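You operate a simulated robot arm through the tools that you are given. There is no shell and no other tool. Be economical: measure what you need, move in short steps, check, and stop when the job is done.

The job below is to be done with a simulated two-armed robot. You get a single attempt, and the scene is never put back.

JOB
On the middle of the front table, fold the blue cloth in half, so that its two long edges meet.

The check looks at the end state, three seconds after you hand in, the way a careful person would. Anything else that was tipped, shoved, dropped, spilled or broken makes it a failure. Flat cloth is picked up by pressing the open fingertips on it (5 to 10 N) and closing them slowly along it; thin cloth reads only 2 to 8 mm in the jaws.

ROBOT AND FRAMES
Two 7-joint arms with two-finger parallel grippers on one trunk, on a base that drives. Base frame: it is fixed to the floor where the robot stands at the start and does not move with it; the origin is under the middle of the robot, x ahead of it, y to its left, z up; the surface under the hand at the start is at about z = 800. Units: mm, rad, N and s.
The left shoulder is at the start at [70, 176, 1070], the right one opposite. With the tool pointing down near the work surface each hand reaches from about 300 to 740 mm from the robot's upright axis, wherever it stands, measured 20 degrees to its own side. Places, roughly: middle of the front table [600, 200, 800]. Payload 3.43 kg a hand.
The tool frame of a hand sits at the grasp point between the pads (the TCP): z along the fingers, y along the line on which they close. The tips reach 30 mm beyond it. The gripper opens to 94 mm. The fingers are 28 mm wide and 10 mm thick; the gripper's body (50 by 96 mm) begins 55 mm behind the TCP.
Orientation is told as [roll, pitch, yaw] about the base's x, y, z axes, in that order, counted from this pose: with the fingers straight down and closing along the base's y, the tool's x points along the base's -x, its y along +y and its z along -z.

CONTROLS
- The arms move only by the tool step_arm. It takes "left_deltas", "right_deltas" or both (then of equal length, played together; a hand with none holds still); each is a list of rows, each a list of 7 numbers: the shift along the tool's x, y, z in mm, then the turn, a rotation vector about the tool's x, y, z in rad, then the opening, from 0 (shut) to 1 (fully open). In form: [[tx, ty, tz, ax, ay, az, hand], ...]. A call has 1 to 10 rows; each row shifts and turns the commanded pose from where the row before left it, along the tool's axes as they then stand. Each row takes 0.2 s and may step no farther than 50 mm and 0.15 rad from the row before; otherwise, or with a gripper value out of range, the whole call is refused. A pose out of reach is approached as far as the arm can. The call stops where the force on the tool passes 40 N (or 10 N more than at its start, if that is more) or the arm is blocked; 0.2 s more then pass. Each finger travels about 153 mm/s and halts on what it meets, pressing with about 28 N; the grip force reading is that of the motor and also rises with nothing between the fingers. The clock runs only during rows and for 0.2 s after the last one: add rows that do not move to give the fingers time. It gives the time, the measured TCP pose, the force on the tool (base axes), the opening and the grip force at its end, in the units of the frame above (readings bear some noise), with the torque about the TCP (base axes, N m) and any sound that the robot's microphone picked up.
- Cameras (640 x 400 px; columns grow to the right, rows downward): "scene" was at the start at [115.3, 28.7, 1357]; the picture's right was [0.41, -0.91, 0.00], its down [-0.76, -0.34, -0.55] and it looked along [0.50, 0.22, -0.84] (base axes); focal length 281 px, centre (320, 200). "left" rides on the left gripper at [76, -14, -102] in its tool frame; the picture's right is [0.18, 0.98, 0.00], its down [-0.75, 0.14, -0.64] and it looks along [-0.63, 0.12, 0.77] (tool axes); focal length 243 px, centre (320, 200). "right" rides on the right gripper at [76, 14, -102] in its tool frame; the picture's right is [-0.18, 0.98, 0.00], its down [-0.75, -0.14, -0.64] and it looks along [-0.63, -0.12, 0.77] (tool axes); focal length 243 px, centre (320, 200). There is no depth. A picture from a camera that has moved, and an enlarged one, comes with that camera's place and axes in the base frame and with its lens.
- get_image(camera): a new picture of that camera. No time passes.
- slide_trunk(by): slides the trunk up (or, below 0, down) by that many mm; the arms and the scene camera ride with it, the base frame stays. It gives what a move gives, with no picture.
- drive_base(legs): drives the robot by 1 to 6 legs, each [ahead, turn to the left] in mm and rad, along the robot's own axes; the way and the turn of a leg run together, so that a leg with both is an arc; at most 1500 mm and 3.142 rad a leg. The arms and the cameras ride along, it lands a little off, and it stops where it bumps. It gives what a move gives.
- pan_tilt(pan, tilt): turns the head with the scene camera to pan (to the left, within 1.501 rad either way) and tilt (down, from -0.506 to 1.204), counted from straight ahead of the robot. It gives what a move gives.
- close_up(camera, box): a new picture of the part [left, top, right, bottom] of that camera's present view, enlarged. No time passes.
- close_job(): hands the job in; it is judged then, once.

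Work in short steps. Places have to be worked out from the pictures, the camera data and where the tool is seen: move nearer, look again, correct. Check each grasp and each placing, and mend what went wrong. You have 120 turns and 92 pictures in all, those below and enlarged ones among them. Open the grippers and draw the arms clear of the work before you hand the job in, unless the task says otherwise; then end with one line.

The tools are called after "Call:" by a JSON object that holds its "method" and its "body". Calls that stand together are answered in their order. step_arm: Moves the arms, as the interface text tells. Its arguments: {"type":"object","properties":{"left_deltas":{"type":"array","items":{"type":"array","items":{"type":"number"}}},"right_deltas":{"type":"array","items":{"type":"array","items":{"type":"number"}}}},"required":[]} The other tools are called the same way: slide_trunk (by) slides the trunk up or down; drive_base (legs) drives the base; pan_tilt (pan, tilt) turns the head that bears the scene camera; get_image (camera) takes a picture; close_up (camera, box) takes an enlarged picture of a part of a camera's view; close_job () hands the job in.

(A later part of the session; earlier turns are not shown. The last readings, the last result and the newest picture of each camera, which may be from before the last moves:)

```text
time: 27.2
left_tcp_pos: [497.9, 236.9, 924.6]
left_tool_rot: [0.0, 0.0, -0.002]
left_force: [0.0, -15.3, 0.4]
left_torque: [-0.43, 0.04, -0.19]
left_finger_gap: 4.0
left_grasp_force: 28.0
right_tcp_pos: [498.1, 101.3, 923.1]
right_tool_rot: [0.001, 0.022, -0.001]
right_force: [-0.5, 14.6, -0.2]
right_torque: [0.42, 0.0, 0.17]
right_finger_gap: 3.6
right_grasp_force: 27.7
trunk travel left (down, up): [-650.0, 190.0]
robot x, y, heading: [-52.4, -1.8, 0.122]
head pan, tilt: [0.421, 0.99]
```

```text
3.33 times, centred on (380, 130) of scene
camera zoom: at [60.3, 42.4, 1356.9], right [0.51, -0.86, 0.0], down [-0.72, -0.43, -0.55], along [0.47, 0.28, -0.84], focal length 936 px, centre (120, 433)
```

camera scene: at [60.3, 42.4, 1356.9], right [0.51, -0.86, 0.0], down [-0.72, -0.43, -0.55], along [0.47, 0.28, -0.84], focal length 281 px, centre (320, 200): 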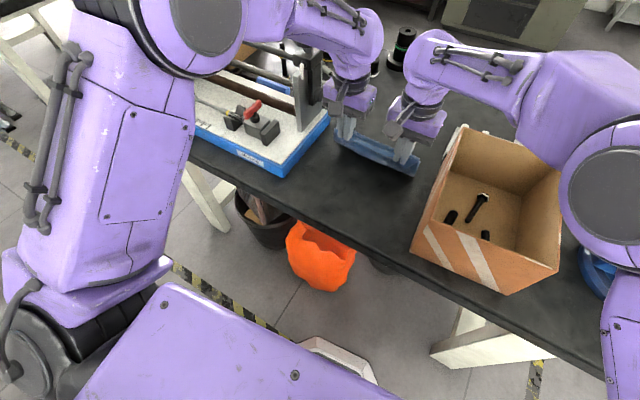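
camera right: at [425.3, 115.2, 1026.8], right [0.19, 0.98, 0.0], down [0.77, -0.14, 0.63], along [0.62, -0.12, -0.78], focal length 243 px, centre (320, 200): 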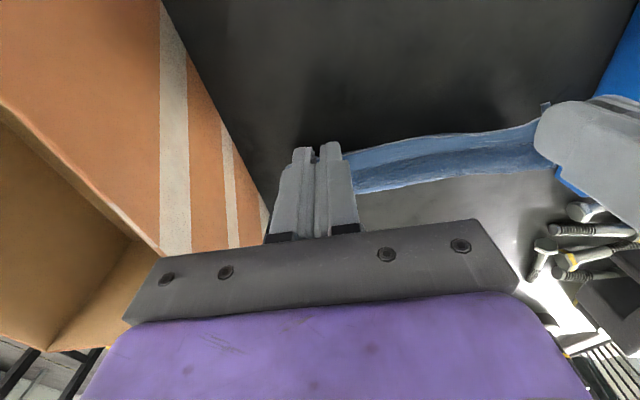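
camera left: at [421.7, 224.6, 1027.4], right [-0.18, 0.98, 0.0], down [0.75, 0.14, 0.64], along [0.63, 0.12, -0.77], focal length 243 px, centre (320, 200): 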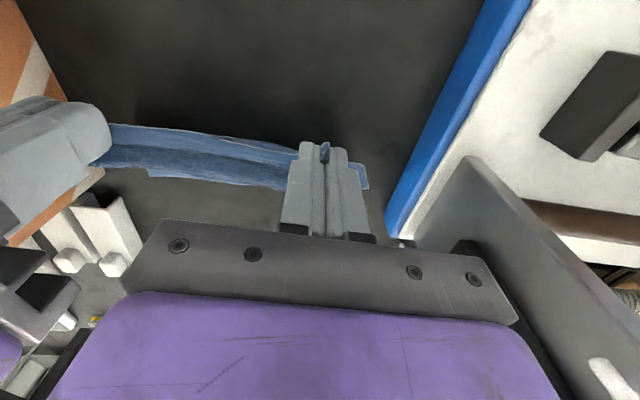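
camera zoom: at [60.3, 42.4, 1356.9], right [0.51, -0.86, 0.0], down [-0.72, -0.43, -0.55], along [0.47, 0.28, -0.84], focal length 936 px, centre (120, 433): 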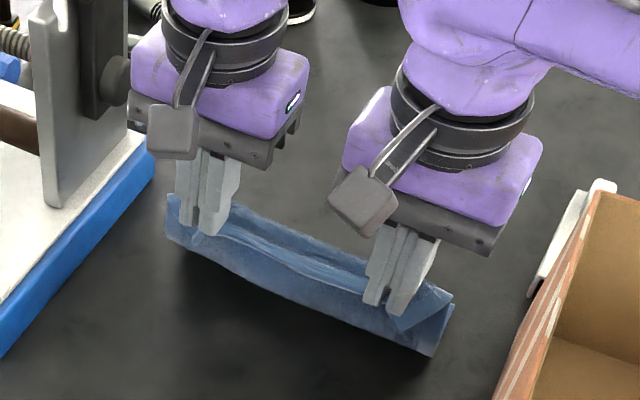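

The far edge is still on the table at x ≈ 620–628. I continue the arc forward, tilting the fingers forward and easing the tension by bringing the right hand 4 mm inward.

Call:
{"method": "step_arm", "body": {"left_deltas": [[-20, -1, -5, 0, -0.09, 0, 0], [-20.7, 0, 3.9, 0, -0.09, 0, 0], [-17.9, 0, 13.4, 0, -0.1, 0, 0], [-13.4, 0, 18.5, 0, -0.1, 0, 0], [-7.1, 0, 20.1, 0, -0.1, 0, 0], [0, 0, 0, 0, 0, 0, 0]], "right_deltas": [[-20, 2, -5, 0, -0.09, 0, 0], [-20.7, 2, 3.9, 0, -0.09, 0, 0], [-17.9, 0, 13.4, 0, -0.1, 0, 0], [-13.4, 0, 18.5, 0, -0.1, 0, 0], [-7.1, 0, 20.1, 0, -0.1, 0, 0], [0, 0, 0, 0, 0, 0, 0]]}}

Call:
{"method": "close_up", "body": {"camera": "scene", "box": [300, 70, 460, 190]}}

Call:
{"method": "get_image", "body": {"camera": "left"}}

Call:
{"method": "get_image", "body": {"camera": "right"}}

```text
time: 28.6
left_tcp_pos: [589.4, 235.8, 885.7]
left_tool_rot: [0.001, -0.482, -0.004]
left_force: [0.5, 0.7, -0.2]
left_torque: [0.03, 0.0, 0.01]
left_finger_gap: 3.7
left_grasp_force: 28.5
right_tcp_pos: [589.1, 110.4, 888.4]
right_tool_rot: [-0.016, -0.477, 0.023]
right_force: [-0.2, 0.6, 0.5]
right_torque: [0.02, 0.03, 0.02]
right_finger_gap: 3.5
right_grasp_force: 27.5
trunk travel left (down, up): [-650.0, 190.0]
robot x, y, heading: [-48.9, 0.1, 0.118]
head pan, tilt: [0.421, 0.99]
```

```text
3.33 times, centred on (380, 130) of scene
camera zoom: at [59.5, 42.1, 1357.0], right [0.51, -0.86, 0.0], down [-0.72, -0.43, -0.55], along [0.47, 0.28, -0.84], focal length 936 px, centre (120, 433)
```

zoom: 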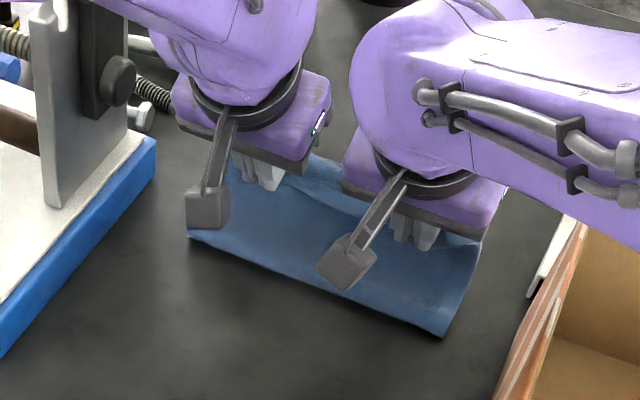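

```text
57 pictures are left
camera left: at [474.4, 222.5, 942.8], right [-0.16, 0.98, -0.08], down [0.37, 0.14, 0.92], along [0.91, 0.12, -0.39], focal length 243 px, centre (320, 200)
```

left: 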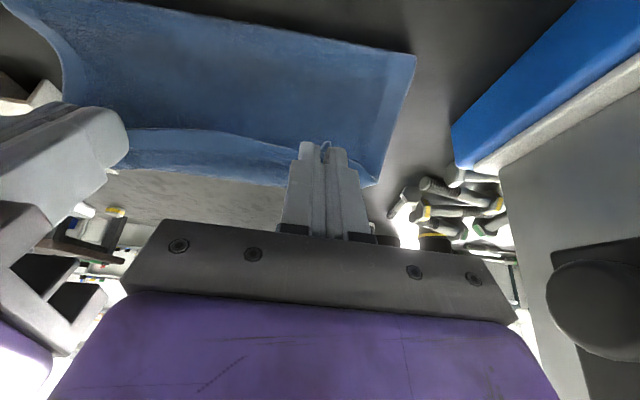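

```text
56 pictures are left
camera right: at [474.0, 124.3, 944.1], right [0.15, 0.99, 0.07], down [0.38, -0.12, 0.92], along [0.91, -0.11, -0.39], focal length 243 px, centre (320, 200)
```

right: 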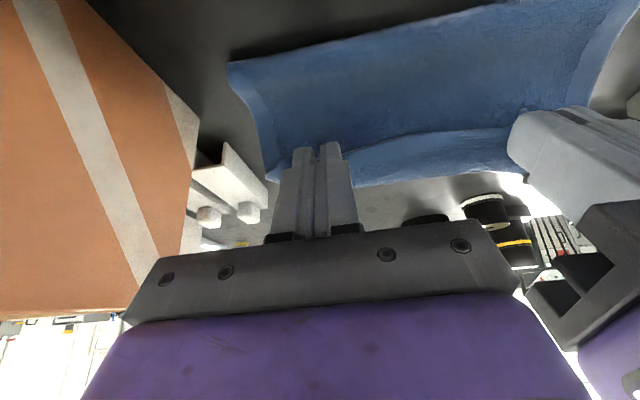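

The cloth is folding over, with the fold line now near x ≈ 565 and the held hem above the far edge. I lower farther while continuing forward slightly.

Call:
{"method": "step_arm", "body": {"left_deltas": [[-1.5, 0, 16.6, 0, -0.08, 0, 0], [-0.2, 0, 16.7, 0, -0.08, 0, 0], [0.4, 0, 12.2, 0, -0.06, 0, 0], [0, 0, 0, 0, 0, 0, 0]], "right_deltas": [[-1.5, 0, 16.6, 0, -0.08, 0, 0], [-0.2, 0, 16.7, 0, -0.08, 0, 0], [0.4, 0, 12.2, 0, -0.06, 0, 0], [0, 0, 0, 0, 0, 0, 0]]}}

Call:
{"method": "close_up", "body": {"camera": "scene", "box": [300, 70, 460, 190]}}

Call:
{"method": "get_image", "body": {"camera": "right"}}

Call:
{"method": "get_image", "body": {"camera": "left"}}

```text
time: 29.6
left_tcp_pos: [616.9, 234.7, 848.6]
left_tool_rot: [0.001, -0.703, -0.003]
left_force: [0.4, 0.2, 0.5]
left_torque: [0.03, 0.03, -0.02]
left_finger_gap: 3.6
left_grasp_force: 28.2
right_tcp_pos: [610.7, 115.5, 849.1]
right_tool_rot: [-0.024, -0.7, 0.043]
right_force: [0.1, -0.1, -1.2]
right_torque: [0.0, 0.01, -0.02]
right_finger_gap: 3.4
right_grasp_force: 27.6
trunk travel left (down, up): [-650.0, 190.0]
robot x, y, heading: [-51.6, -1.2, 0.123]
head pan, tilt: [0.421, 0.99]
```

```text
3.33 times, centred on (380, 130) of scene
camera zoom: at [59.7, 42.1, 1357.0], right [0.51, -0.86, 0.0], down [-0.72, -0.43, -0.55], along [0.47, 0.28, -0.84], focal length 936 px, centre (120, 433)
```

zoom: 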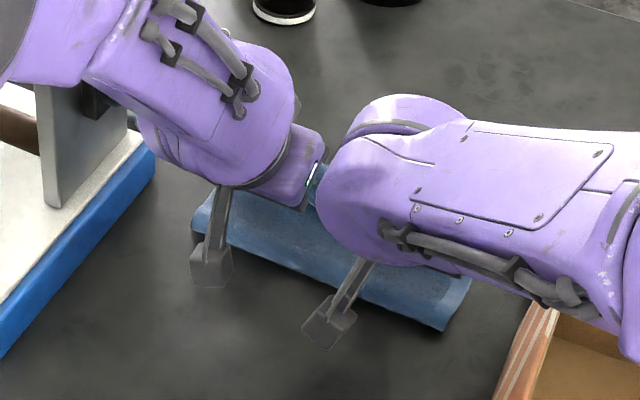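

```text
54 pictures are left
camera right: at [486.0, 126.5, 879.1], right [0.12, 0.99, 0.1], down [0.17, -0.12, 0.98], along [0.98, -0.1, -0.18], focal length 243 px, centre (320, 200)
```

right: 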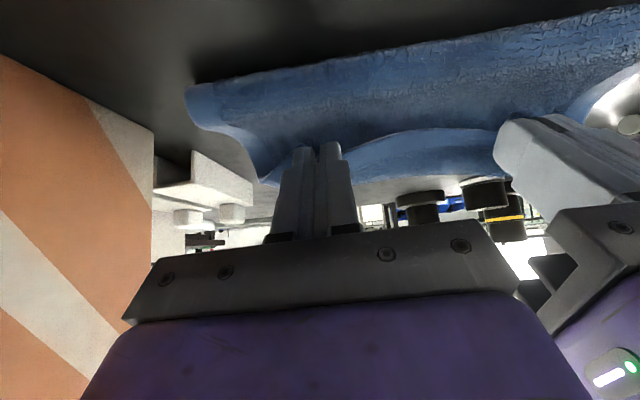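

```text
53 pictures are left
camera left: at [491.8, 222.4, 878.3], right [-0.14, 0.98, -0.12], down [0.16, 0.14, 0.98], along [0.98, 0.12, -0.18], focal length 243 px, centre (320, 200)
```

left: 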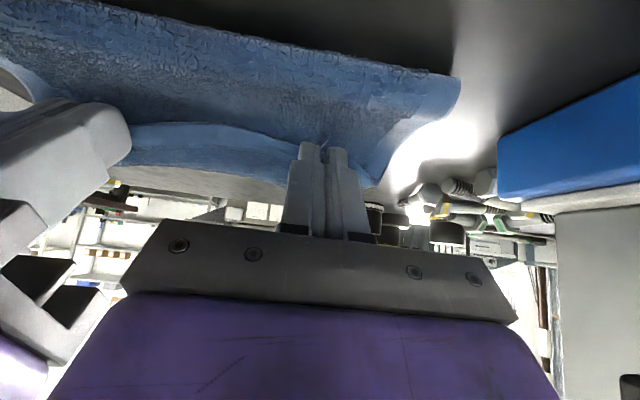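

The hem is over the far part, but I can't see the far edge beneath it. I lower both to near contact before judging; the right lags 6 mm in x, so I add that.

Call:
{"method": "step_arm", "body": {"left_deltas": [[0.4, 0, 3.6, 0, 0, 0, 0], [0.4, 0, 3.6, 0, 0, 0, 0], [0, 0, 0, 0, 0, 0, 0]], "right_deltas": [[-2, -2, 5.5, 0, 0, 0, 0], [-2, -2, 5.5, 0, 0, 0, 0], [0, 0, 0, 0, 0, 0, 0]]}}

Call:
{"method": "pan_tilt", "body": {"pan": 0.25, "tilt": 0.85}}

Call:
{"method": "get_image", "body": {"camera": "scene"}}

```text
time: 30.4
left_tcp_pos: [619.0, 235.3, 843.4]
left_tool_rot: [0.0, -0.7, -0.003]
left_force: [-0.4, -0.4, 0.4]
left_torque: [0.03, 0.01, -0.01]
left_finger_gap: 3.6
left_grasp_force: 27.8
right_tcp_pos: [620.8, 109.8, 844.5]
right_tool_rot: [-0.025, -0.698, 0.042]
right_force: [-0.1, 0.1, 0.0]
right_torque: [0.0, -0.01, -0.02]
right_finger_gap: 3.3
right_grasp_force: 27.9
trunk travel left (down, up): [-650.0, 190.0]
robot x, y, heading: [-48.5, -2.5, 0.119]
head pan, tilt: [0.421, 0.99]
```

```text
time: 31.1
left_tcp_pos: [619.1, 235.8, 843.2]
left_tool_rot: [0.0, -0.699, -0.001]
left_force: [-0.9, 0.2, -0.4]
left_torque: [0.02, 0.04, 0.01]
left_finger_gap: 3.7
left_grasp_force: 27.7
right_tcp_pos: [621.7, 111.3, 844.7]
right_tool_rot: [-0.024, -0.7, 0.038]
right_force: [0.3, 0.3, 0.0]
right_torque: [0.02, 0.03, -0.01]
right_finger_gap: 3.5
right_grasp_force: 27.8
trunk travel left (down, up): [-650.0, 190.0]
robot x, y, heading: [-54.1, -2.7, 0.117]
head pan, tilt: [0.25, 0.85]
```

```text
52 pictures are left
camera scene: at [72.7, 34.4, 1367.4], right [0.36, -0.93, 0.0], down [-0.7, -0.27, -0.66], along [0.61, 0.24, -0.75], focal length 281 px, centre (320, 200)
```

scene: 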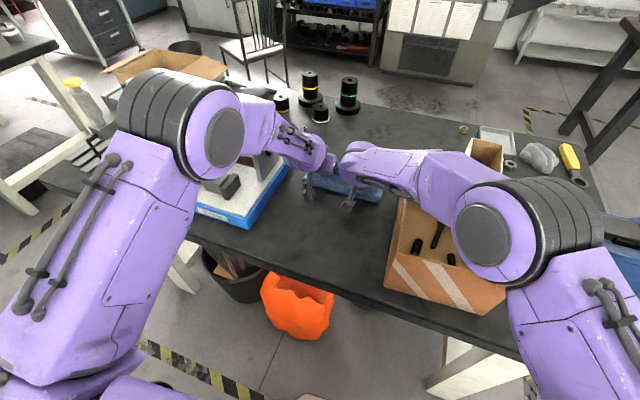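

I can't see past the arms. I'll release only the right hand, draw it back and up, and use its camera to look while the left keeps holding.

Call:
{"method": "step_arm", "body": {"right_deltas": [[0.5, 0, 2, 0, 0, 0, 0], [0, 0, 0, 0, 0, 0, 0.08], [0, 0, 0, 0, 0, 0, 0.16], [0, 0, 0, 0, 0, 0, 0.25], [0, 0, 0, 0, 0, 0, 0.25], [0, 0, -20, 0, 0, 0, 0.25], [0, 0, -35, 0, 0, 0, 0.25], [0, 0, -35, 0, 0.1, 0, 0.25], [0, 0, -35, 0, 0.1, 0, 0.25], [0, 0, 0, 0, 0, 0, 0.25]]}}

Call:
{"method": "get_image", "body": {"camera": "right"}}

Call:
{"method": "get_image", "body": {"camera": "scene"}}

```text
time: 33.3
left_tcp_pos: [618.4, 236.1, 841.7]
left_tool_rot: [0.002, -0.701, -0.003]
left_force: [0.9, 0.1, -0.4]
left_torque: [0.0, 0.04, 0.02]
left_finger_gap: 3.8
left_grasp_force: 27.9
right_tcp_pos: [547.6, 106.0, 932.7]
right_tool_rot: [-0.013, -0.477, 0.015]
right_force: [-0.7, 0.3, 0.3]
right_torque: [-0.01, 0.03, 0.0]
right_finger_gap: 23.8
right_grasp_force: 0.0
trunk travel left (down, up): [-650.0, 190.0]
robot x, y, heading: [-56.5, 1.4, 0.117]
head pan, tilt: [0.25, 0.85]
```

```text
51 pictures are left
camera right: at [432.0, 119.1, 989.3], right [0.15, 0.99, 0.07], down [0.37, -0.13, 0.92], along [0.91, -0.11, -0.39], focal length 243 px, centre (320, 200)
```

right: 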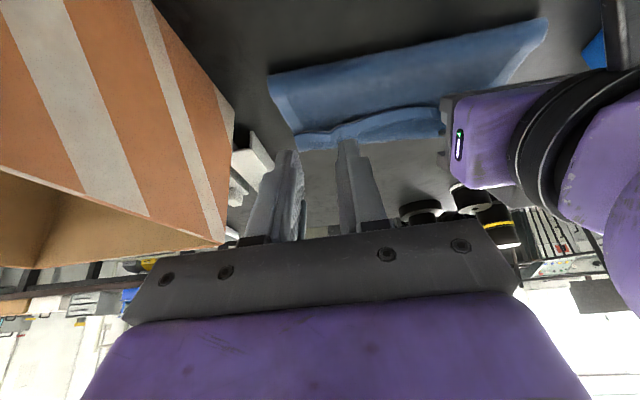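

```text
50 pictures are left
camera scene: at [73.4, 34.5, 1367.3], right [0.36, -0.93, 0.0], down [-0.7, -0.27, -0.66], along [0.61, 0.24, -0.75], focal length 281 px, centre (320, 200)
```

scene: 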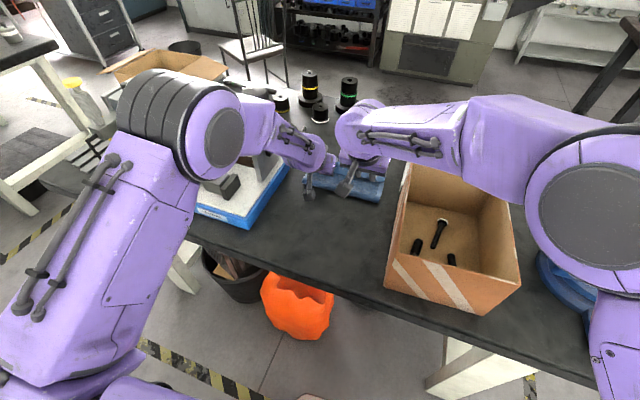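

I move the right hand up and right to clear the scene camera's view of the fold.

Call:
{"method": "step_arm", "body": {"right_deltas": [[0, 0, -40, 0, 0.1, 0, 0.25], [0, 0, -40, 0, 0.1, 0, 0.25], [0, -40, 0, 0, 0.1, 0, 0.25], [0, -45, 0, 0, 0.1, 0, 0.25], [0, -45, 0, 0, 0.07, 0, 0.25], [0, -40, 0, 0, 0, 0, 0.25], [0, 0, 0, 0, 0, 0, 0.25]]}}

Call:
{"method": "pan_tilt", "body": {"pan": 0.3, "tilt": 0.85}}

Call:
{"method": "close_up", "body": {"camera": "scene", "box": [280, 100, 440, 220]}}

Call:
{"method": "get_image", "body": {"camera": "right"}}

```text
time: 34.9
left_tcp_pos: [619.4, 236.7, 842.9]
left_tool_rot: [0.0, -0.701, -0.001]
left_force: [0.4, 0.7, 0.4]
left_torque: [0.0, 0.02, 0.01]
left_finger_gap: 3.7
left_grasp_force: 27.7
right_tcp_pos: [511.5, -58.1, 1016.7]
right_tool_rot: [-0.018, -0.028, 0.025]
right_force: [0.3, -0.1, 0.2]
right_torque: [-0.02, -0.02, -0.01]
right_finger_gap: 23.4
right_grasp_force: 0.0
trunk travel left (down, up): [-650.0, 190.0]
robot x, y, heading: [-47.9, -0.2, 0.117]
head pan, tilt: [0.25, 0.85]
```

```text
time: 35.5
left_tcp_pos: [618.6, 235.7, 843.2]
left_tool_rot: [0.001, -0.699, -0.001]
left_force: [0.4, -0.3, -0.1]
left_torque: [0.03, 0.02, 0.01]
left_finger_gap: 3.7
left_grasp_force: 28.3
right_tcp_pos: [511.4, -56.7, 1015.8]
right_tool_rot: [-0.016, -0.028, 0.025]
right_force: [-0.2, 0.2, 0.2]
right_torque: [-0.01, 0.01, -0.01]
right_finger_gap: 23.4
right_grasp_force: 0.1
trunk travel left (down, up): [-650.0, 190.0]
robot x, y, heading: [-51.9, -1.5, 0.119]
head pan, tilt: [0.3, 0.85]
```

```text
3.33 times, centred on (360, 160) of scene
camera zoom: at [71.2, 38.1, 1367.4], right [0.41, -0.91, 0.0], down [-0.69, -0.31, -0.66], along [0.6, 0.27, -0.75], focal length 936 px, centre (187, 333)
```

zoom: 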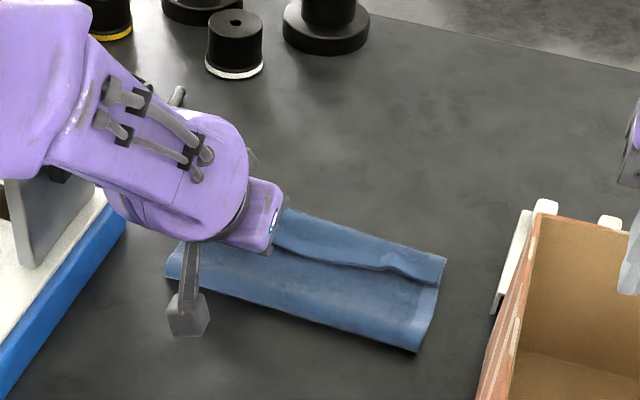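

```text
48 pictures are left
camera right: at [432.5, -43.6, 1116.6], right [0.16, 0.99, -0.01], down [0.74, -0.11, 0.67], along [0.66, -0.12, -0.75], focal length 243 px, centre (320, 200)
```

right: 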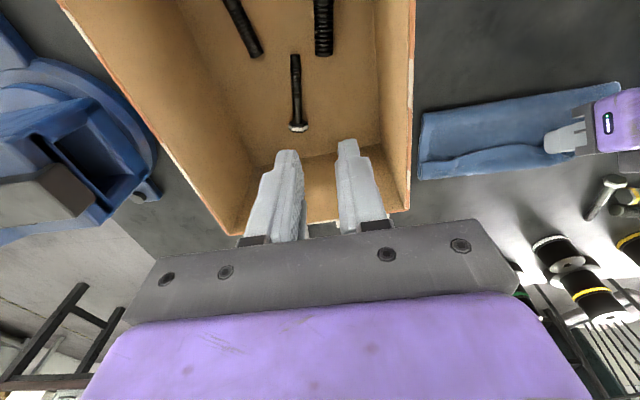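

Call:
{"method": "close_up", "body": {"camera": "scene", "box": [315, 150, 395, 210]}}

Call:
{"method": "close_up", "body": {"camera": "right", "box": [410, 70, 610, 195]}}

```text
6.67 times, centred on (355, 180) of scene
camera zoom: at [71.2, 38.1, 1367.4], right [0.41, -0.91, 0.0], down [-0.69, -0.31, -0.66], along [0.6, 0.27, -0.75], focal length 1873 px, centre (87, 333)
```

zoom: 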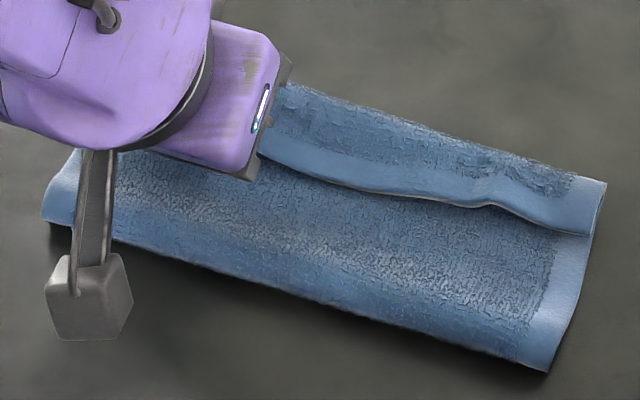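

```text
3.20 times, centred on (510, 132) of right
camera zoom: at [432.5, -43.6, 1116.6], right [0.16, 0.99, -0.01], down [0.74, -0.11, 0.67], along [0.66, -0.12, -0.75], focal length 776 px, centre (-288, 416)
```

zoom: 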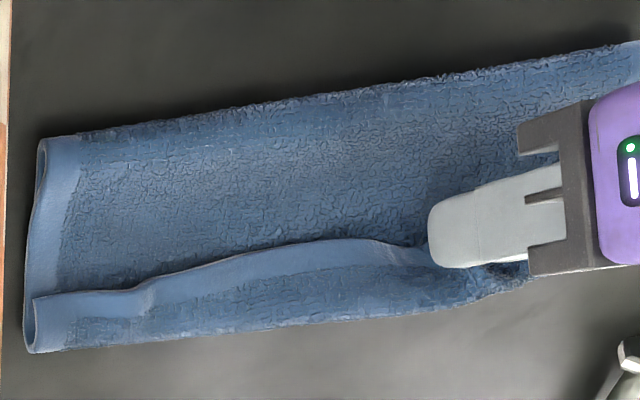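

The view shows the lifted hem curled back in a J on top: it faces the robot, with the loop at x ≈ 680 and the bottom edge still at ≈ 615. I'll undo this by pulling the hem back with the left hand. Then I'll refold from the far edge toward the near one with the grippers turned 90°, so the hem turns over properly.

Call:
{"method": "step_arm", "body": {"left_deltas": [[-3.5, 0, -16.6, 0, 0.1, 0, 0], [3.6, 0, -26.7, 0, 0.1, 0, 0], [12.1, 0, -23.7, 0, 0.1, 0, 0], [19.9, 0, -17.1, 0, 0.1, 0, 0], [26.7, 0, -8.3, 0, 0.1, 0, 0], [31, 0, 1.9, 0, 0.1, 0, 0], [29.3, 0, 11.1, 0, 0.1, 0, 0], [0, 0, 0, 0, 0, 0, 0]]}}

Call:
{"method": "close_up", "body": {"camera": "scene", "box": [260, 100, 420, 220]}}

```text
time: 37.3
left_tcp_pos: [459.3, 238.2, 879.6]
left_tool_rot: [0.0, 0.003, -0.003]
left_force: [-0.1, -0.4, 0.5]
left_torque: [0.0, 0.02, -0.01]
left_finger_gap: 3.6
left_grasp_force: 28.7
right_tcp_pos: [512.0, -57.2, 1016.9]
right_tool_rot: [-0.017, -0.029, 0.024]
right_force: [0.7, 0.1, -0.2]
right_torque: [0.03, -0.03, 0.01]
right_finger_gap: 23.5
right_grasp_force: 0.0
trunk travel left (down, up): [-650.0, 190.0]
robot x, y, heading: [-47.9, -2.2, 0.122]
head pan, tilt: [0.3, 0.85]
```

```text
3.33 times, centred on (340, 160) of scene
camera zoom: at [71.1, 37.8, 1367.4], right [0.41, -0.91, 0.0], down [-0.69, -0.31, -0.66], along [0.6, 0.27, -0.75], focal length 936 px, centre (253, 333)
```

zoom: 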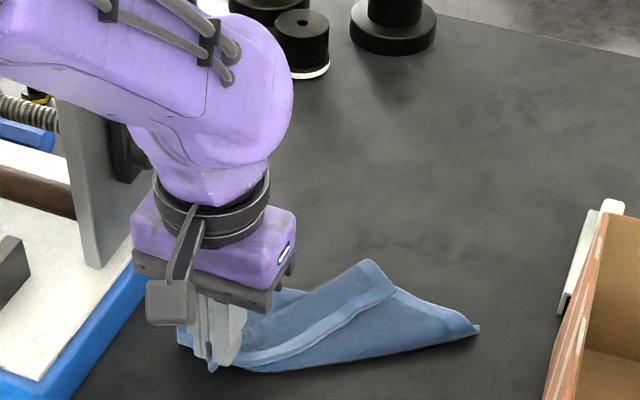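

The left side came back but the right part is still rolled over. I lower the left to the table (still holding) and look.

Call:
{"method": "step_arm", "body": {"left_deltas": [[15, 0, 20, 0, 0, 0, 0], [10, 0, 20, 0, 0, 0, 0], [0, 0, 0, 0, 0, 0, 0]]}}

Call:
{"method": "close_up", "body": {"camera": "scene", "box": [280, 120, 400, 210]}}

Call:
{"method": "get_image", "body": {"camera": "left"}}

```text
time: 38.1
left_tcp_pos: [434.5, 237.3, 838.7]
left_tool_rot: [0.003, -0.001, -0.002]
left_force: [0.1, 0.1, 0.2]
left_torque: [0.05, 0.0, 0.03]
left_finger_gap: 3.3
left_grasp_force: 27.6
right_tcp_pos: [512.6, -57.0, 1016.5]
right_tool_rot: [-0.017, -0.027, 0.025]
right_force: [-0.4, -0.2, 0.4]
right_torque: [0.0, -0.01, 0.02]
right_finger_gap: 23.5
right_grasp_force: 0.1
trunk travel left (down, up): [-650.0, 190.0]
robot x, y, heading: [-49.7, -2.4, 0.116]
head pan, tilt: [0.3, 0.85]
```

```text
4.44 times, centred on (340, 165) of scene
camera zoom: at [71.0, 37.8, 1367.4], right [0.41, -0.91, 0.0], down [-0.69, -0.31, -0.66], along [0.6, 0.27, -0.75], focal length 1249 px, centre (231, 356)
```

zoom: 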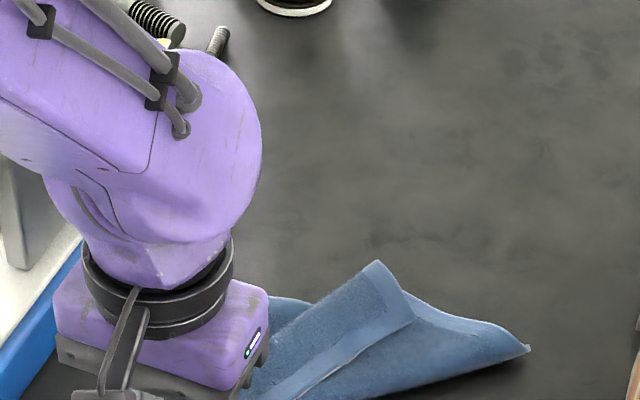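

```text
43 pictures are left
camera left: at [358.1, 224.1, 941.8], right [-0.18, 0.98, 0.0], down [0.75, 0.14, 0.64], along [0.63, 0.12, -0.77], focal length 243 px, centre (320, 200)
```

left: 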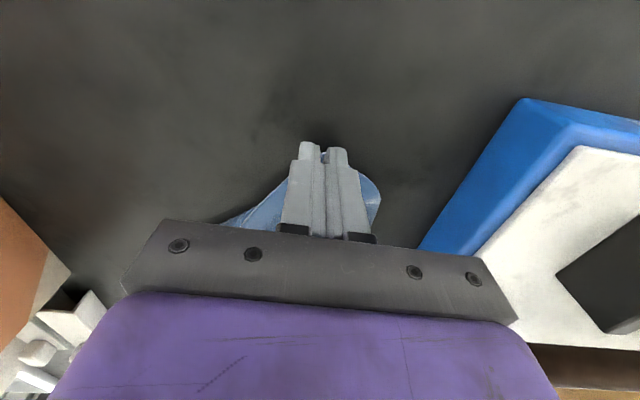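

The right near corner is folded over near (580, 148). I raise the left hand to let gravity unroll the cloth, then look.

Call:
{"method": "step_arm", "body": {"left_deltas": [[0, 0, -40, 0, 0, 0, 0], [0, 0, -40, 0, 0, 0, 0], [-20, 0, -40, 0, 0, 0, 0], [-20, 0, -40, 0, 0, 0, 0], [-20, 0, -35, 0, 0, 0, 0], [0, 0, 0, 0, 0, 0, 0], [0, 0, 0, 0, 0, 0, 0]]}}

Call:
{"method": "get_image", "body": {"camera": "scene"}}

Call:
{"method": "get_image", "body": {"camera": "right"}}

```text
time: 39.7
left_tcp_pos: [495.2, 236.4, 1034.4]
left_tool_rot: [0.0, 0.0, -0.003]
left_force: [1.2, 0.3, -0.6]
left_torque: [0.02, -0.04, -0.04]
left_finger_gap: 3.5
left_grasp_force: 28.3
right_tcp_pos: [512.4, -58.4, 1015.9]
right_tool_rot: [-0.017, -0.028, 0.025]
right_force: [-0.1, 0.5, 0.1]
right_torque: [0.01, 0.0, -0.02]
right_finger_gap: 23.7
right_grasp_force: 0.0
trunk travel left (down, up): [-650.0, 190.0]
robot x, y, heading: [-49.8, -2.1, 0.118]
head pan, tilt: [0.3, 0.85]
```

```text
42 pictures are left
camera scene: at [71.0, 37.9, 1367.4], right [0.41, -0.91, 0.0], down [-0.69, -0.31, -0.66], along [0.6, 0.27, -0.75], focal length 281 px, centre (320, 200)
```

scene: 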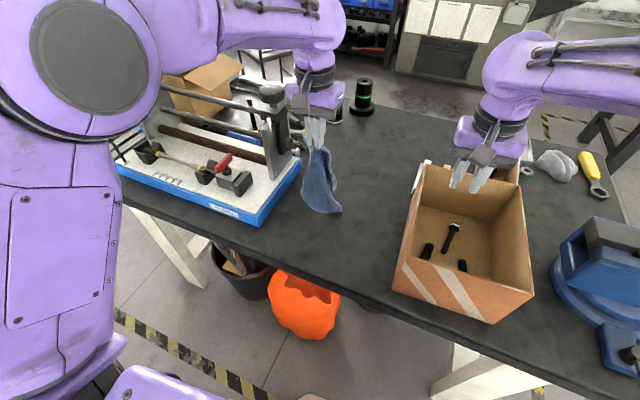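

```text
41 pictures are left
camera right: at [432.4, -43.8, 1116.7], right [0.16, 0.99, -0.01], down [0.74, -0.11, 0.67], along [0.66, -0.12, -0.75], focal length 243 px, centre (320, 200)
```

right: 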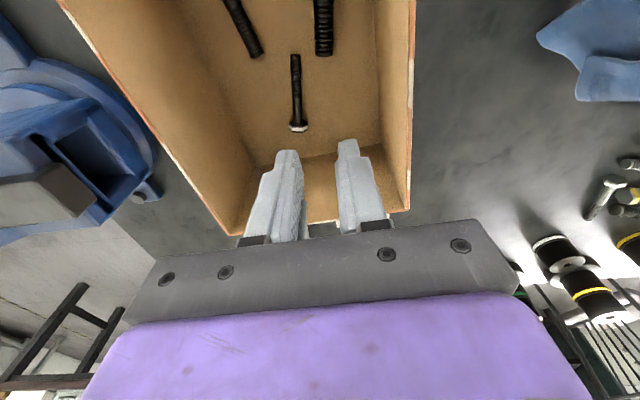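

Call:
{"method": "close_up", "body": {"camera": "scene", "box": [270, 110, 380, 220]}}

```text
3.64 times, centred on (325, 165) of scene
camera zoom: at [71.0, 37.9, 1367.4], right [0.41, -0.91, 0.0], down [-0.69, -0.31, -0.66], along [0.6, 0.27, -0.75], focal length 1022 px, centre (302, 327)
```

zoom: 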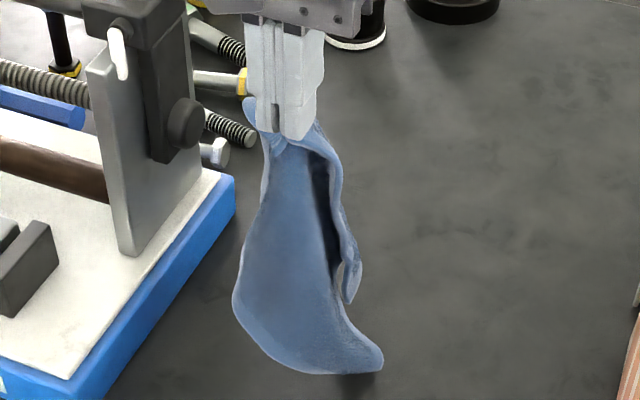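

The cloth unrolled and now hangs by its near-left corner. I carry it up and forward-right, then I'll lay it down diagonally so that it lies flat near its old place.

Call:
{"method": "step_arm", "body": {"left_deltas": [[-20, -10, -20, 0, 0, 0, 0], [-25, -20, -20, 0, 0, 0, 0], [-25, -20, 0, 0, 0, 0, 0], [-25, -20, 0, 0, 0, 0, 0], [0, -10, 0, 0, 0, 0, 0], [0, 0, 0, 0, 0, 0, 0], [0, 0, 0, 0, 0, 0, 0], [0, 0, 0, 0, 0, 0, 0]]}}

Call:
{"method": "get_image", "body": {"camera": "scene"}}

```text
time: 41.5
left_tcp_pos: [578.4, 163.6, 1072.7]
left_tool_rot: [0.001, -0.001, -0.002]
left_force: [0.8, 0.4, 0.3]
left_torque: [0.03, -0.03, 0.0]
left_finger_gap: 3.5
left_grasp_force: 28.4
left hand out of reach, approached as far as the arm can: row 4
right_tcp_pos: [512.0, -57.5, 1015.4]
right_tool_rot: [-0.016, -0.028, 0.024]
right_force: [0.1, 0.3, 0.1]
right_torque: [0.03, -0.02, 0.01]
right_finger_gap: 23.3
right_grasp_force: 0.0
trunk travel left (down, up): [-650.0, 190.0]
robot x, y, heading: [-52.5, -4.3, 0.121]
head pan, tilt: [0.3, 0.85]
```

```text
39 pictures are left
camera scene: at [70.9, 37.8, 1367.4], right [0.41, -0.91, 0.0], down [-0.69, -0.31, -0.66], along [0.6, 0.27, -0.75], focal length 281 px, centre (320, 200)
```

scene: 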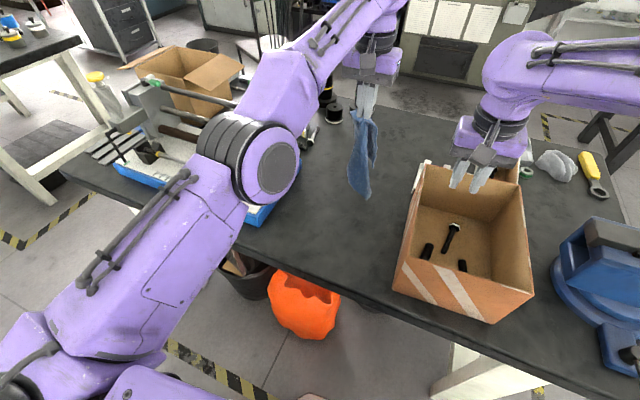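

Now I lay it down along the diagonal: down, back toward the robot, and left.

Call:
{"method": "step_arm", "body": {"left_deltas": [[0, 0, 20, 0, 0, 0, 0], [8, 6, 20, 0, 0, 0, 0], [11, 9, 20, 0, 0, 0, 0], [12, 10, 20, 0, 0, 0, 0], [13, 10, 20, 0, 0, 0, 0], [13, 11, 20, 0, 0, 0, 0], [14, 11, 20, 0, 0, 0, 0], [14, 12, 20, 0, 0, 0, 0], [14, 12, 20, 0, 0, 0, 0], [14, 12, 20, 0, 0, 0, 0]]}}

Call:
{"method": "step_arm", "body": {"left_deltas": [[10, 8, 18, 0, 0, 0, 0], [10, 6, 14, 0, 0, 0, 0], [0, 0, 0, 0, 0, 0, 0]]}}

Call:
{"method": "close_up", "body": {"camera": "scene", "box": [240, 110, 420, 222]}}

Call:
{"method": "get_image", "body": {"camera": "left"}}

```text
time: 43.7
left_tcp_pos: [468.2, 255.9, 872.9]
left_tool_rot: [0.001, 0.0, -0.003]
left_force: [0.0, 0.6, 0.1]
left_torque: [0.02, 0.01, 0.0]
left_finger_gap: 3.7
left_grasp_force: 28.3
right_tcp_pos: [511.3, -57.9, 1017.0]
right_tool_rot: [-0.019, -0.028, 0.025]
right_force: [-0.3, 1.0, -0.1]
right_torque: [-0.02, 0.0, 0.04]
right_finger_gap: 23.7
right_grasp_force: 0.1
trunk travel left (down, up): [-650.0, 190.0]
robot x, y, heading: [-49.7, -1.2, 0.115]
head pan, tilt: [0.3, 0.85]
```

```text
time: 44.5
left_tcp_pos: [449.3, 268.7, 840.7]
left_tool_rot: [0.002, -0.001, -0.001]
left_force: [0.2, -0.4, 0.5]
left_torque: [0.04, -0.01, -0.01]
left_finger_gap: 3.5
left_grasp_force: 27.9
right_tcp_pos: [511.9, -57.9, 1015.4]
right_tool_rot: [-0.018, -0.028, 0.023]
right_force: [-0.3, 0.5, -0.7]
right_torque: [-0.01, 0.0, 0.03]
right_finger_gap: 23.4
right_grasp_force: 0.0
trunk travel left (down, up): [-650.0, 190.0]
robot x, y, heading: [-48.6, 1.8, 0.12]
head pan, tilt: [0.3, 0.85]
```

```text
3.56 times, centred on (330, 166) of scene
camera zoom: at [71.2, 37.6, 1367.4], right [0.41, -0.91, 0.0], down [-0.69, -0.31, -0.66], along [0.6, 0.27, -0.75], focal length 999 px, centre (284, 321)
```

zoom: 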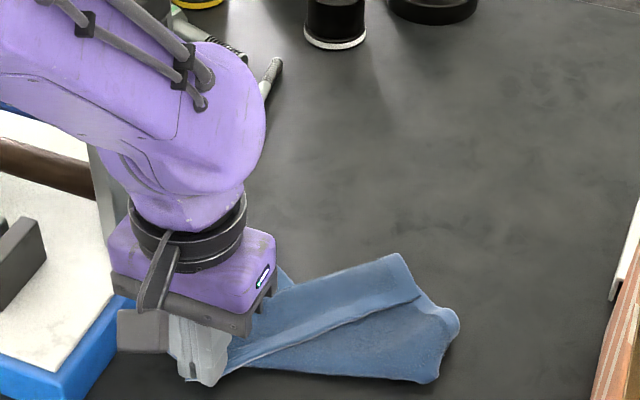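

```text
37 pictures are left
camera left: at [372.0, 255.7, 944.3], right [-0.18, 0.98, 0.0], down [0.75, 0.14, 0.64], along [0.63, 0.12, -0.77], focal length 243 px, centre (320, 200)
```

left: 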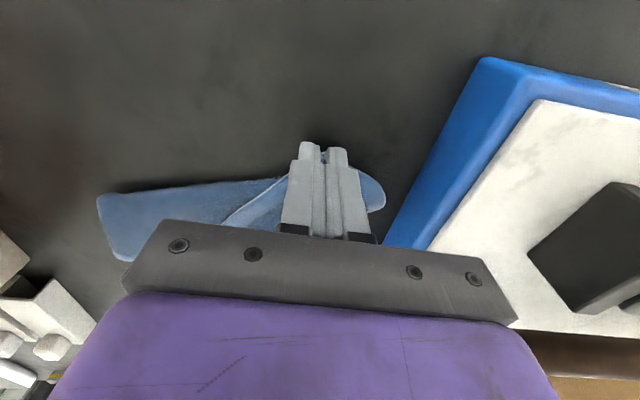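

The cloth is folded along a strip, with the right near corner at about (574, 152). I bring the right hand above that corner to pinch the top layer.

Call:
{"method": "step_arm", "body": {"right_deltas": [[-15, 45, 0, 0, 0, 0, 0.25], [-15, 45, 0, 0, 0, 0, 0.25], [-15, 45, 0, 0, 0, 0, 0.25], [-15, 47, 0, 0, 0, 0, 0.25], [0, 46, 0, 0, 0, 0, 0.25], [0, 0, 45, 0, 0, 0, 0.25], [0, 0, 45, 0, 0, 0, 0.25], [0, 0, 40, 0, 0, 0, 0.25], [0, 0, 0, 0, 0, 0, 0.25]]}}

Call:
{"method": "close_up", "body": {"camera": "scene", "box": [270, 120, 400, 210]}}

Call:
{"method": "get_image", "body": {"camera": "right"}}

```text
time: 46.5
left_tcp_pos: [449.9, 270.4, 840.4]
left_tool_rot: [0.0, 0.001, -0.001]
left_force: [0.6, 0.2, 0.1]
left_torque: [0.02, -0.02, -0.01]
left_finger_gap: 3.5
left_grasp_force: 28.4
right_tcp_pos: [525.1, 145.0, 885.2]
right_tool_rot: [-0.018, -0.028, 0.023]
right_force: [0.1, 0.6, 0.4]
right_torque: [0.01, 0.0, 0.02]
right_finger_gap: 23.3
right_grasp_force: 0.1
right hand out of reach, approached as far as the arm can: row 4, 5
trunk travel left (down, up): [-650.0, 190.0]
robot x, y, heading: [-51.8, -2.5, 0.124]
head pan, tilt: [0.3, 0.85]
```

```text
4.44 times, centred on (335, 165) of scene
camera zoom: at [71.2, 37.8, 1367.4], right [0.41, -0.91, 0.0], down [-0.69, -0.31, -0.66], along [0.6, 0.27, -0.75], focal length 1249 px, centre (253, 356)
```

zoom: 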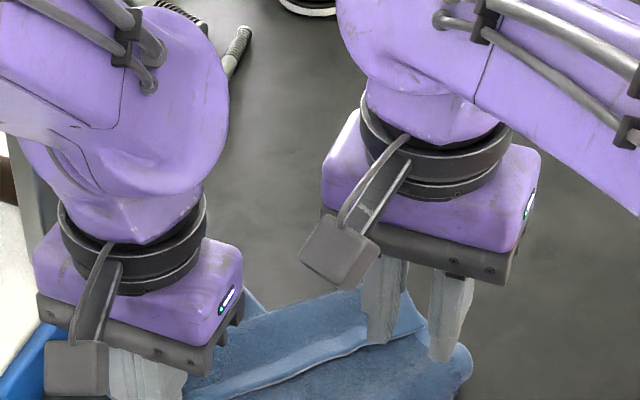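

```text
35 pictures are left
camera right: at [445.8, 158.4, 986.5], right [0.16, 0.99, -0.01], down [0.74, -0.11, 0.67], along [0.66, -0.12, -0.75], focal length 243 px, centre (320, 200)
```

right: 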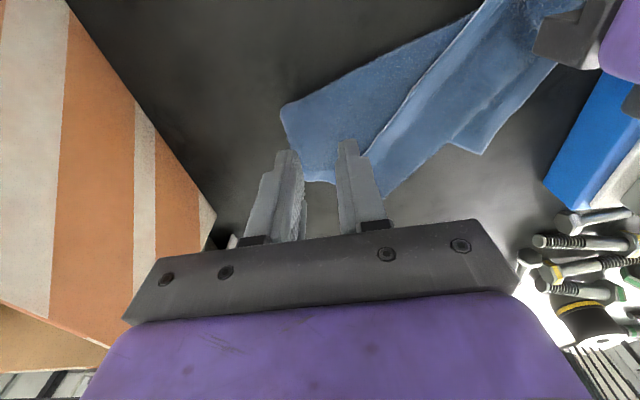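

The right camera shows the strip's end between about (567, 175) and (604, 192). I move over (575, 204), a bit lower.

Call:
{"method": "step_arm", "body": {"right_deltas": [[-25, 20, 0, 0, 0, 0, 0.25], [-25, 20, 0, 0, 0, 0, 0.25], [0, 19, 0, 0.018, 0.028, 0.023, 0.25], [0, 0, 20, 0, 0, 0, 0.25], [0, 0, 0, 0, 0, 0, 0.25]]}}

Call:
{"method": "get_image", "body": {"camera": "right"}}

```text
time: 47.7
left_tcp_pos: [447.8, 268.8, 841.9]
left_tool_rot: [0.001, -0.001, -0.001]
left_force: [0.1, -0.4, 0.5]
left_torque: [0.01, -0.03, -0.02]
left_finger_gap: 3.7
left_grasp_force: 27.5
right_tcp_pos: [531.6, 150.0, 867.0]
right_tool_rot: [-0.033, -0.002, 0.0]
right_force: [0.7, -1.0, 0.1]
right_torque: [0.0, -0.02, -0.01]
right_finger_gap: 23.4
right_grasp_force: 0.0
right hand out of reach, approached as far as the arm can: row 1, 2, 3
trunk travel left (down, up): [-650.0, 190.0]
robot x, y, heading: [-50.4, -1.2, 0.123]
head pan, tilt: [0.3, 0.85]
```

```text
34 pictures are left
camera right: at [456.2, 167.7, 969.5], right [0.18, 0.98, -0.03], down [0.75, -0.12, 0.65], along [0.63, -0.15, -0.76], focal length 243 px, centre (320, 200)
```

right: 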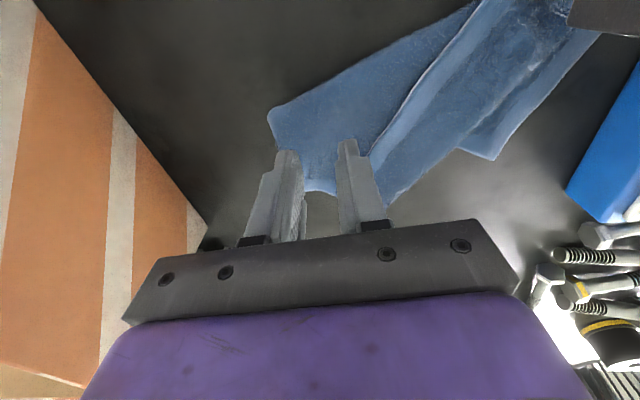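

The right hand can't reach that far left. I'll move it aside, drag the cloth 60 mm to the right with the left hand, then try again.

Call:
{"method": "step_arm", "body": {"left_deltas": [[0, 0, 0, 0, 0, 0, 0], [0, 0, 0, 0, 0, 0, 0], [0, 0, -6, 0, 0, 0, 0], [0, -15, 0, 0, 0, 0, 0], [0, -15, 0, 0, 0, 0, 0], [0, -15, 0, 0, 0, 0, 0], [0, -15, 0, 0, 0, 0, 0], [0, 0, 0, 0, 0, 0, 0]], "right_deltas": [[-20, -30, -30, 0, 0, 0, 0.25], [-25, -30, -30, 0, 0, 0, 0.25], [0, 0, 0, 0, 0, 0, 0.25], [0, 0, 0, 0, 0, 0, 0.25], [0, 0, 0, 0, 0, 0, 0.25], [0, 0, 0, 0, 0, 0, 0.25], [0, 0, 0, 0, 0, 0, 0.25], [0, 0, 0, 0, 0, 0, 0.25]]}}

Call:
{"method": "get_image", "body": {"camera": "right"}}

```text
time: 49.5
left_tcp_pos: [449.1, 209.3, 847.7]
left_tool_rot: [0.0, 0.0, -0.001]
left_force: [0.1, 0.4, -0.2]
left_torque: [0.02, 0.01, 0.01]
left_finger_gap: 3.7
left_grasp_force: 28.0
right_tcp_pos: [575.6, 91.8, 928.2]
right_tool_rot: [-0.036, -0.001, 0.001]
right_force: [0.7, 0.5, 1.1]
right_torque: [0.01, 0.0, -0.02]
right_finger_gap: 23.2
right_grasp_force: 0.0
trunk travel left (down, up): [-650.0, 190.0]
robot x, y, heading: [-53.6, 0.5, 0.119]
head pan, tilt: [0.3, 0.85]
```

```text
33 pictures are left
camera right: at [499.4, 109.2, 1030.9], right [0.18, 0.98, -0.04], down [0.75, -0.12, 0.65], along [0.63, -0.15, -0.76], focal length 243 px, centre (320, 200)
```

right: 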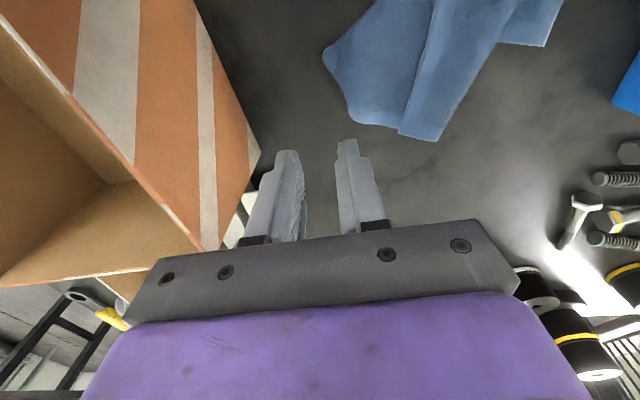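

The strip now ends near (610, 156)–(623, 191). I shift the cloth another 25 mm right and bring the right hand to about (600, 150).

Call:
{"method": "step_arm", "body": {"left_deltas": [[0, -13, 0, 0, 0, 0, 0], [0, -12, 0, 0, 0, 0, 0], [0, 0, 0, 0, 0, 0, 0], [0, 0, 0, 0, 0, 0, 0], [0, 0, 0, 0, 0, 0, 0], [0, 0, 0, 0, 0, 0, 0]], "right_deltas": [[0, 0, 0, 0, 0, 0, 0.25], [-12, 20, 0, 0, 0, 0, 0.25], [-12, 20, 0, 0, 0, 0, 0.25], [0, 18, 30, 0, 0, 0, 0.25], [0, 0, 30, 0, 0, 0, 0.25], [0, 0, 0, 0, 0, 0, 0.25]]}}

Call:
{"method": "get_image", "body": {"camera": "right"}}

Call:
{"method": "close_up", "body": {"camera": "scene", "box": [270, 110, 400, 210]}}

```text
time: 50.9
left_tcp_pos: [447.4, 184.3, 848.4]
left_tool_rot: [0.0, 0.0, -0.001]
left_force: [-0.5, 0.1, -0.3]
left_torque: [0.03, 0.0, 0.0]
left_finger_gap: 3.3
left_grasp_force: 28.3
right_tcp_pos: [570.8, 99.6, 878.1]
right_tool_rot: [-0.034, -0.001, 0.001]
right_force: [-0.5, -0.2, 1.1]
right_torque: [0.05, -0.02, 0.01]
right_finger_gap: 23.3
right_grasp_force: 0.0
right hand out of reach, approached as far as the arm can: row 2, 3, 4
trunk travel left (down, up): [-650.0, 190.0]
robot x, y, heading: [-49.6, -4.8, 0.121]
head pan, tilt: [0.3, 0.85]
```

```text
32 pictures are left
camera right: at [494.7, 116.5, 979.8], right [0.18, 0.98, -0.03], down [0.75, -0.12, 0.65], along [0.63, -0.14, -0.76], focal length 243 px, centre (320, 200)
```

right: 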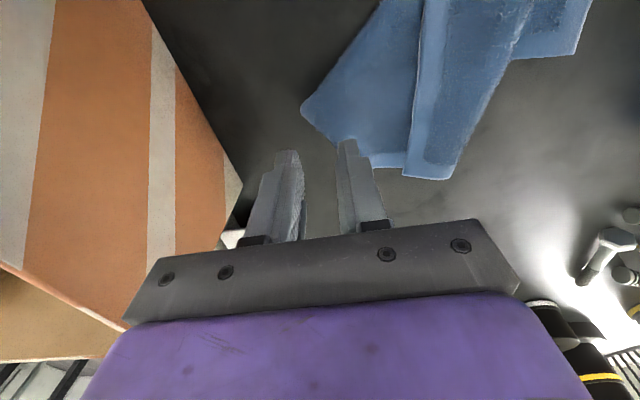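

```text
4.00 times, centred on (335, 160) of scene
camera zoom: at [70.9, 38.1, 1367.4], right [0.41, -0.91, 0.0], down [-0.69, -0.31, -0.66], along [0.6, 0.27, -0.75], focal length 1124 px, centre (260, 360)
```

zoom: 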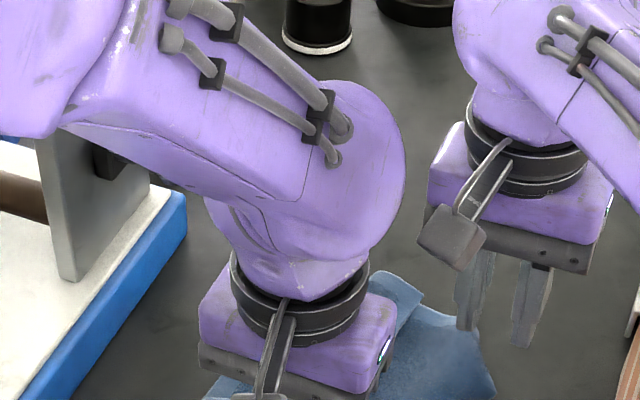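

The right arm is limited on this side. I'll release the left, raise both hands, and turn the robot 0.2 rad left so the cloth sits ahead between both arms.

Call:
{"method": "step_arm", "body": {"left_deltas": [[0, 0, 8, 0, 0, 0, 0], [0, 0, 0, 0, 0, 0, 0.1], [0, 0, 0, 0, 0, 0, 0.2], [0, 0, 0, 0, 0, 0, 0.3], [0, 0, 0, 0, 0, 0, 0.35], [0, 0, -20, 0, 0, 0, 0.35], [0, 0, -40, 0, 0, 0, 0.35], [0, 0, -40, 0, 0, 0, 0.35], [0, 0, -25, 0, 0, 0, 0.35], [0, 0, 0, 0, 0, 0, 0.35]], "right_deltas": [[0, 0, 0, 0, 0, 0, 0.25], [0, 0, 0, 0, 0, 0, 0.25], [0, 0, 0, 0, 0, 0, 0.25], [0, 0, 0, 0, 0, 0, 0.25], [0, 0, 0, 0, 0, 0, 0.25], [0, 0, -30, 0, 0, 0, 0.25], [0, 0, -40, 0, 0, 0, 0.25], [0, -20, -40, 0, 0, 0, 0.25], [0, -20, 0, 0, 0, 0, 0.25], [0, 0, 0, 0, 0, 0, 0.25]]}}

Call:
{"method": "drive_base", "body": {"legs": [[0, 0.2]]}}

Call:
{"method": "pan_tilt", "body": {"pan": 0.0, "tilt": 0.85}}

Call:
{"method": "get_image", "body": {"camera": "scene"}}

```text
time: 53.1
left_tcp_pos: [448.8, 184.4, 964.5]
left_tool_rot: [-0.001, 0.0, -0.001]
left_force: [-0.1, 0.6, 0.5]
left_torque: [0.01, -0.01, 0.01]
left_finger_gap: 33.2
left_grasp_force: 0.0
right_tcp_pos: [568.8, 60.5, 975.7]
right_tool_rot: [-0.036, 0.001, 0.001]
right_force: [0.0, -0.7, 0.0]
right_torque: [0.01, -0.01, 0.03]
right_finger_gap: 23.4
right_grasp_force: 0.0
right hand out of reach, approached as far as the arm can: row 7
trunk travel left (down, up): [-650.0, 190.0]
robot x, y, heading: [-53.8, -1.6, 0.117]
head pan, tilt: [0.3, 0.85]
```

```text
time: 54.2
left_tcp_pos: [399.9, 282.5, 965.3]
left_tool_rot: [0.001, 0.001, 0.201]
left_force: [-0.6, 0.3, -0.1]
left_torque: [-0.04, 0.03, -0.02]
left_finger_gap: 32.9
left_grasp_force: 0.1
right_tcp_pos: [544.0, 182.9, 976.8]
right_tool_rot: [-0.036, -0.004, 0.204]
right_force: [-0.6, 0.0, -0.1]
right_torque: [0.0, -0.01, 0.01]
right_finger_gap: 23.2
right_grasp_force: 0.0
trunk travel left (down, up): [-650.0, 190.0]
robot x, y, heading: [-52.6, -0.4, 0.324]
head pan, tilt: [0.3, 0.85]
```

```text
time: 55.0
left_tcp_pos: [400.2, 282.3, 964.6]
left_tool_rot: [0.0, 0.0, 0.202]
left_force: [-0.1, -0.7, 0.4]
left_torque: [0.01, -0.01, 0.01]
left_finger_gap: 32.8
left_grasp_force: 0.1
right_tcp_pos: [544.6, 183.4, 976.9]
right_tool_rot: [-0.036, -0.003, 0.205]
right_force: [0.4, -0.3, -1.2]
right_torque: [0.04, 0.0, -0.03]
right_finger_gap: 23.5
right_grasp_force: 0.1
trunk travel left (down, up): [-650.0, 190.0]
robot x, y, heading: [-51.0, -0.8, 0.327]
head pan, tilt: [0.0, 0.85]
```

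```text
30 pictures are left
camera scene: at [71.7, 40.7, 1367.4], right [0.32, -0.95, 0.0], down [-0.71, -0.24, -0.66], along [0.63, 0.21, -0.75], focal length 281 px, centre (320, 200)
```

scene: 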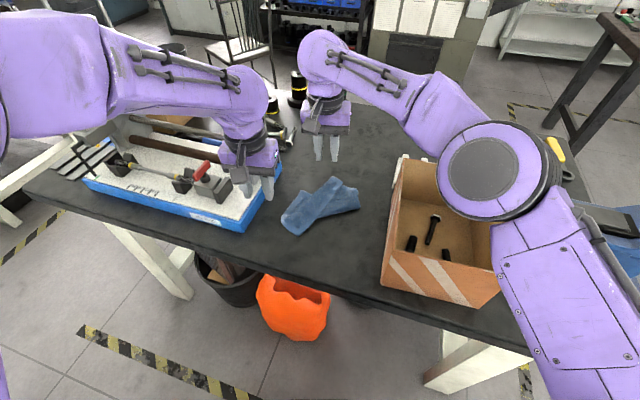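

Call:
{"method": "close_up", "body": {"camera": "scene", "box": [270, 165, 370, 245]}}

```text
5.00 times, centred on (320, 205) of scene
camera zoom: at [71.7, 40.7, 1367.4], right [0.32, -0.95, 0.0], down [-0.71, -0.24, -0.66], along [0.63, 0.21, -0.75], focal length 1405 px, centre (320, 175)
```

zoom: 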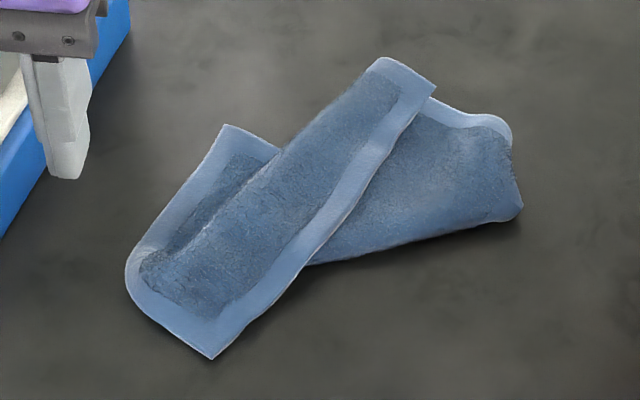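

Now it's clear: the near hem lies straight on top from about (417, 210) to (624, 157), with its free edge facing −y. I'll pinch both ends of it, lift it as a curtain and lay it down folded. First I position both hands with the tools yawed to about 1.1 rad.

Call:
{"method": "step_arm", "body": {"left_deltas": [[-14, -38, 0, 0, 0, -0.1, 0.3], [-14, -38, 0, 0, 0, -0.13, 0.3], [0, 0, 0, 0, 0, -0.13, 0.3], [0, 0, 0, 0, 0, -0.13, 0.3], [0, 0, 0, 0, 0, -0.13, 0.3], [0, 0, 0, 0, 0, -0.13, 0.3], [0, 0, 0, 0, 0, -0.13, 0.3], [0, 0, 0, 0, 0, 0, 0.3]], "right_deltas": [[-27, -11, 0, -0.036, 0, -0.1, 0.3], [-27, -11, 0, 0, 0, -0.13, 0.3], [0, 0, 0, 0, 0, -0.13, 0.3], [0, 0, 0, 0, 0, -0.13, 0.3], [0, 0, 0, 0, 0, -0.13, 0.3], [0, 0, 0, 0, 0, -0.13, 0.3], [0, 0, 0, 0, 0, -0.13, 0.3], [0, 0, 0, 0, 0, 0, 0.3]]}}

```text
time: 56.9
left_tcp_pos: [448.0, 220.2, 972.2]
left_tool_rot: [-0.02, 0.012, 1.096]
left_force: [-0.1, -0.2, 1.3]
left_torque: [0.0, 0.0, -0.05]
left_finger_gap: 28.4
left_grasp_force: 0.1
right_tcp_pos: [589.5, 157.6, 974.3]
right_tool_rot: [0.0, 0.002, 1.085]
right_force: [-0.1, 0.4, -0.1]
right_torque: [-0.02, 0.0, 0.0]
right_finger_gap: 28.2
right_grasp_force: 0.1
right hand out of reach, approached as far as the arm can: row 2
trunk travel left (down, up): [-650.0, 190.0]
robot x, y, heading: [-48.5, -4.1, 0.319]
head pan, tilt: [0.0, 0.85]
```

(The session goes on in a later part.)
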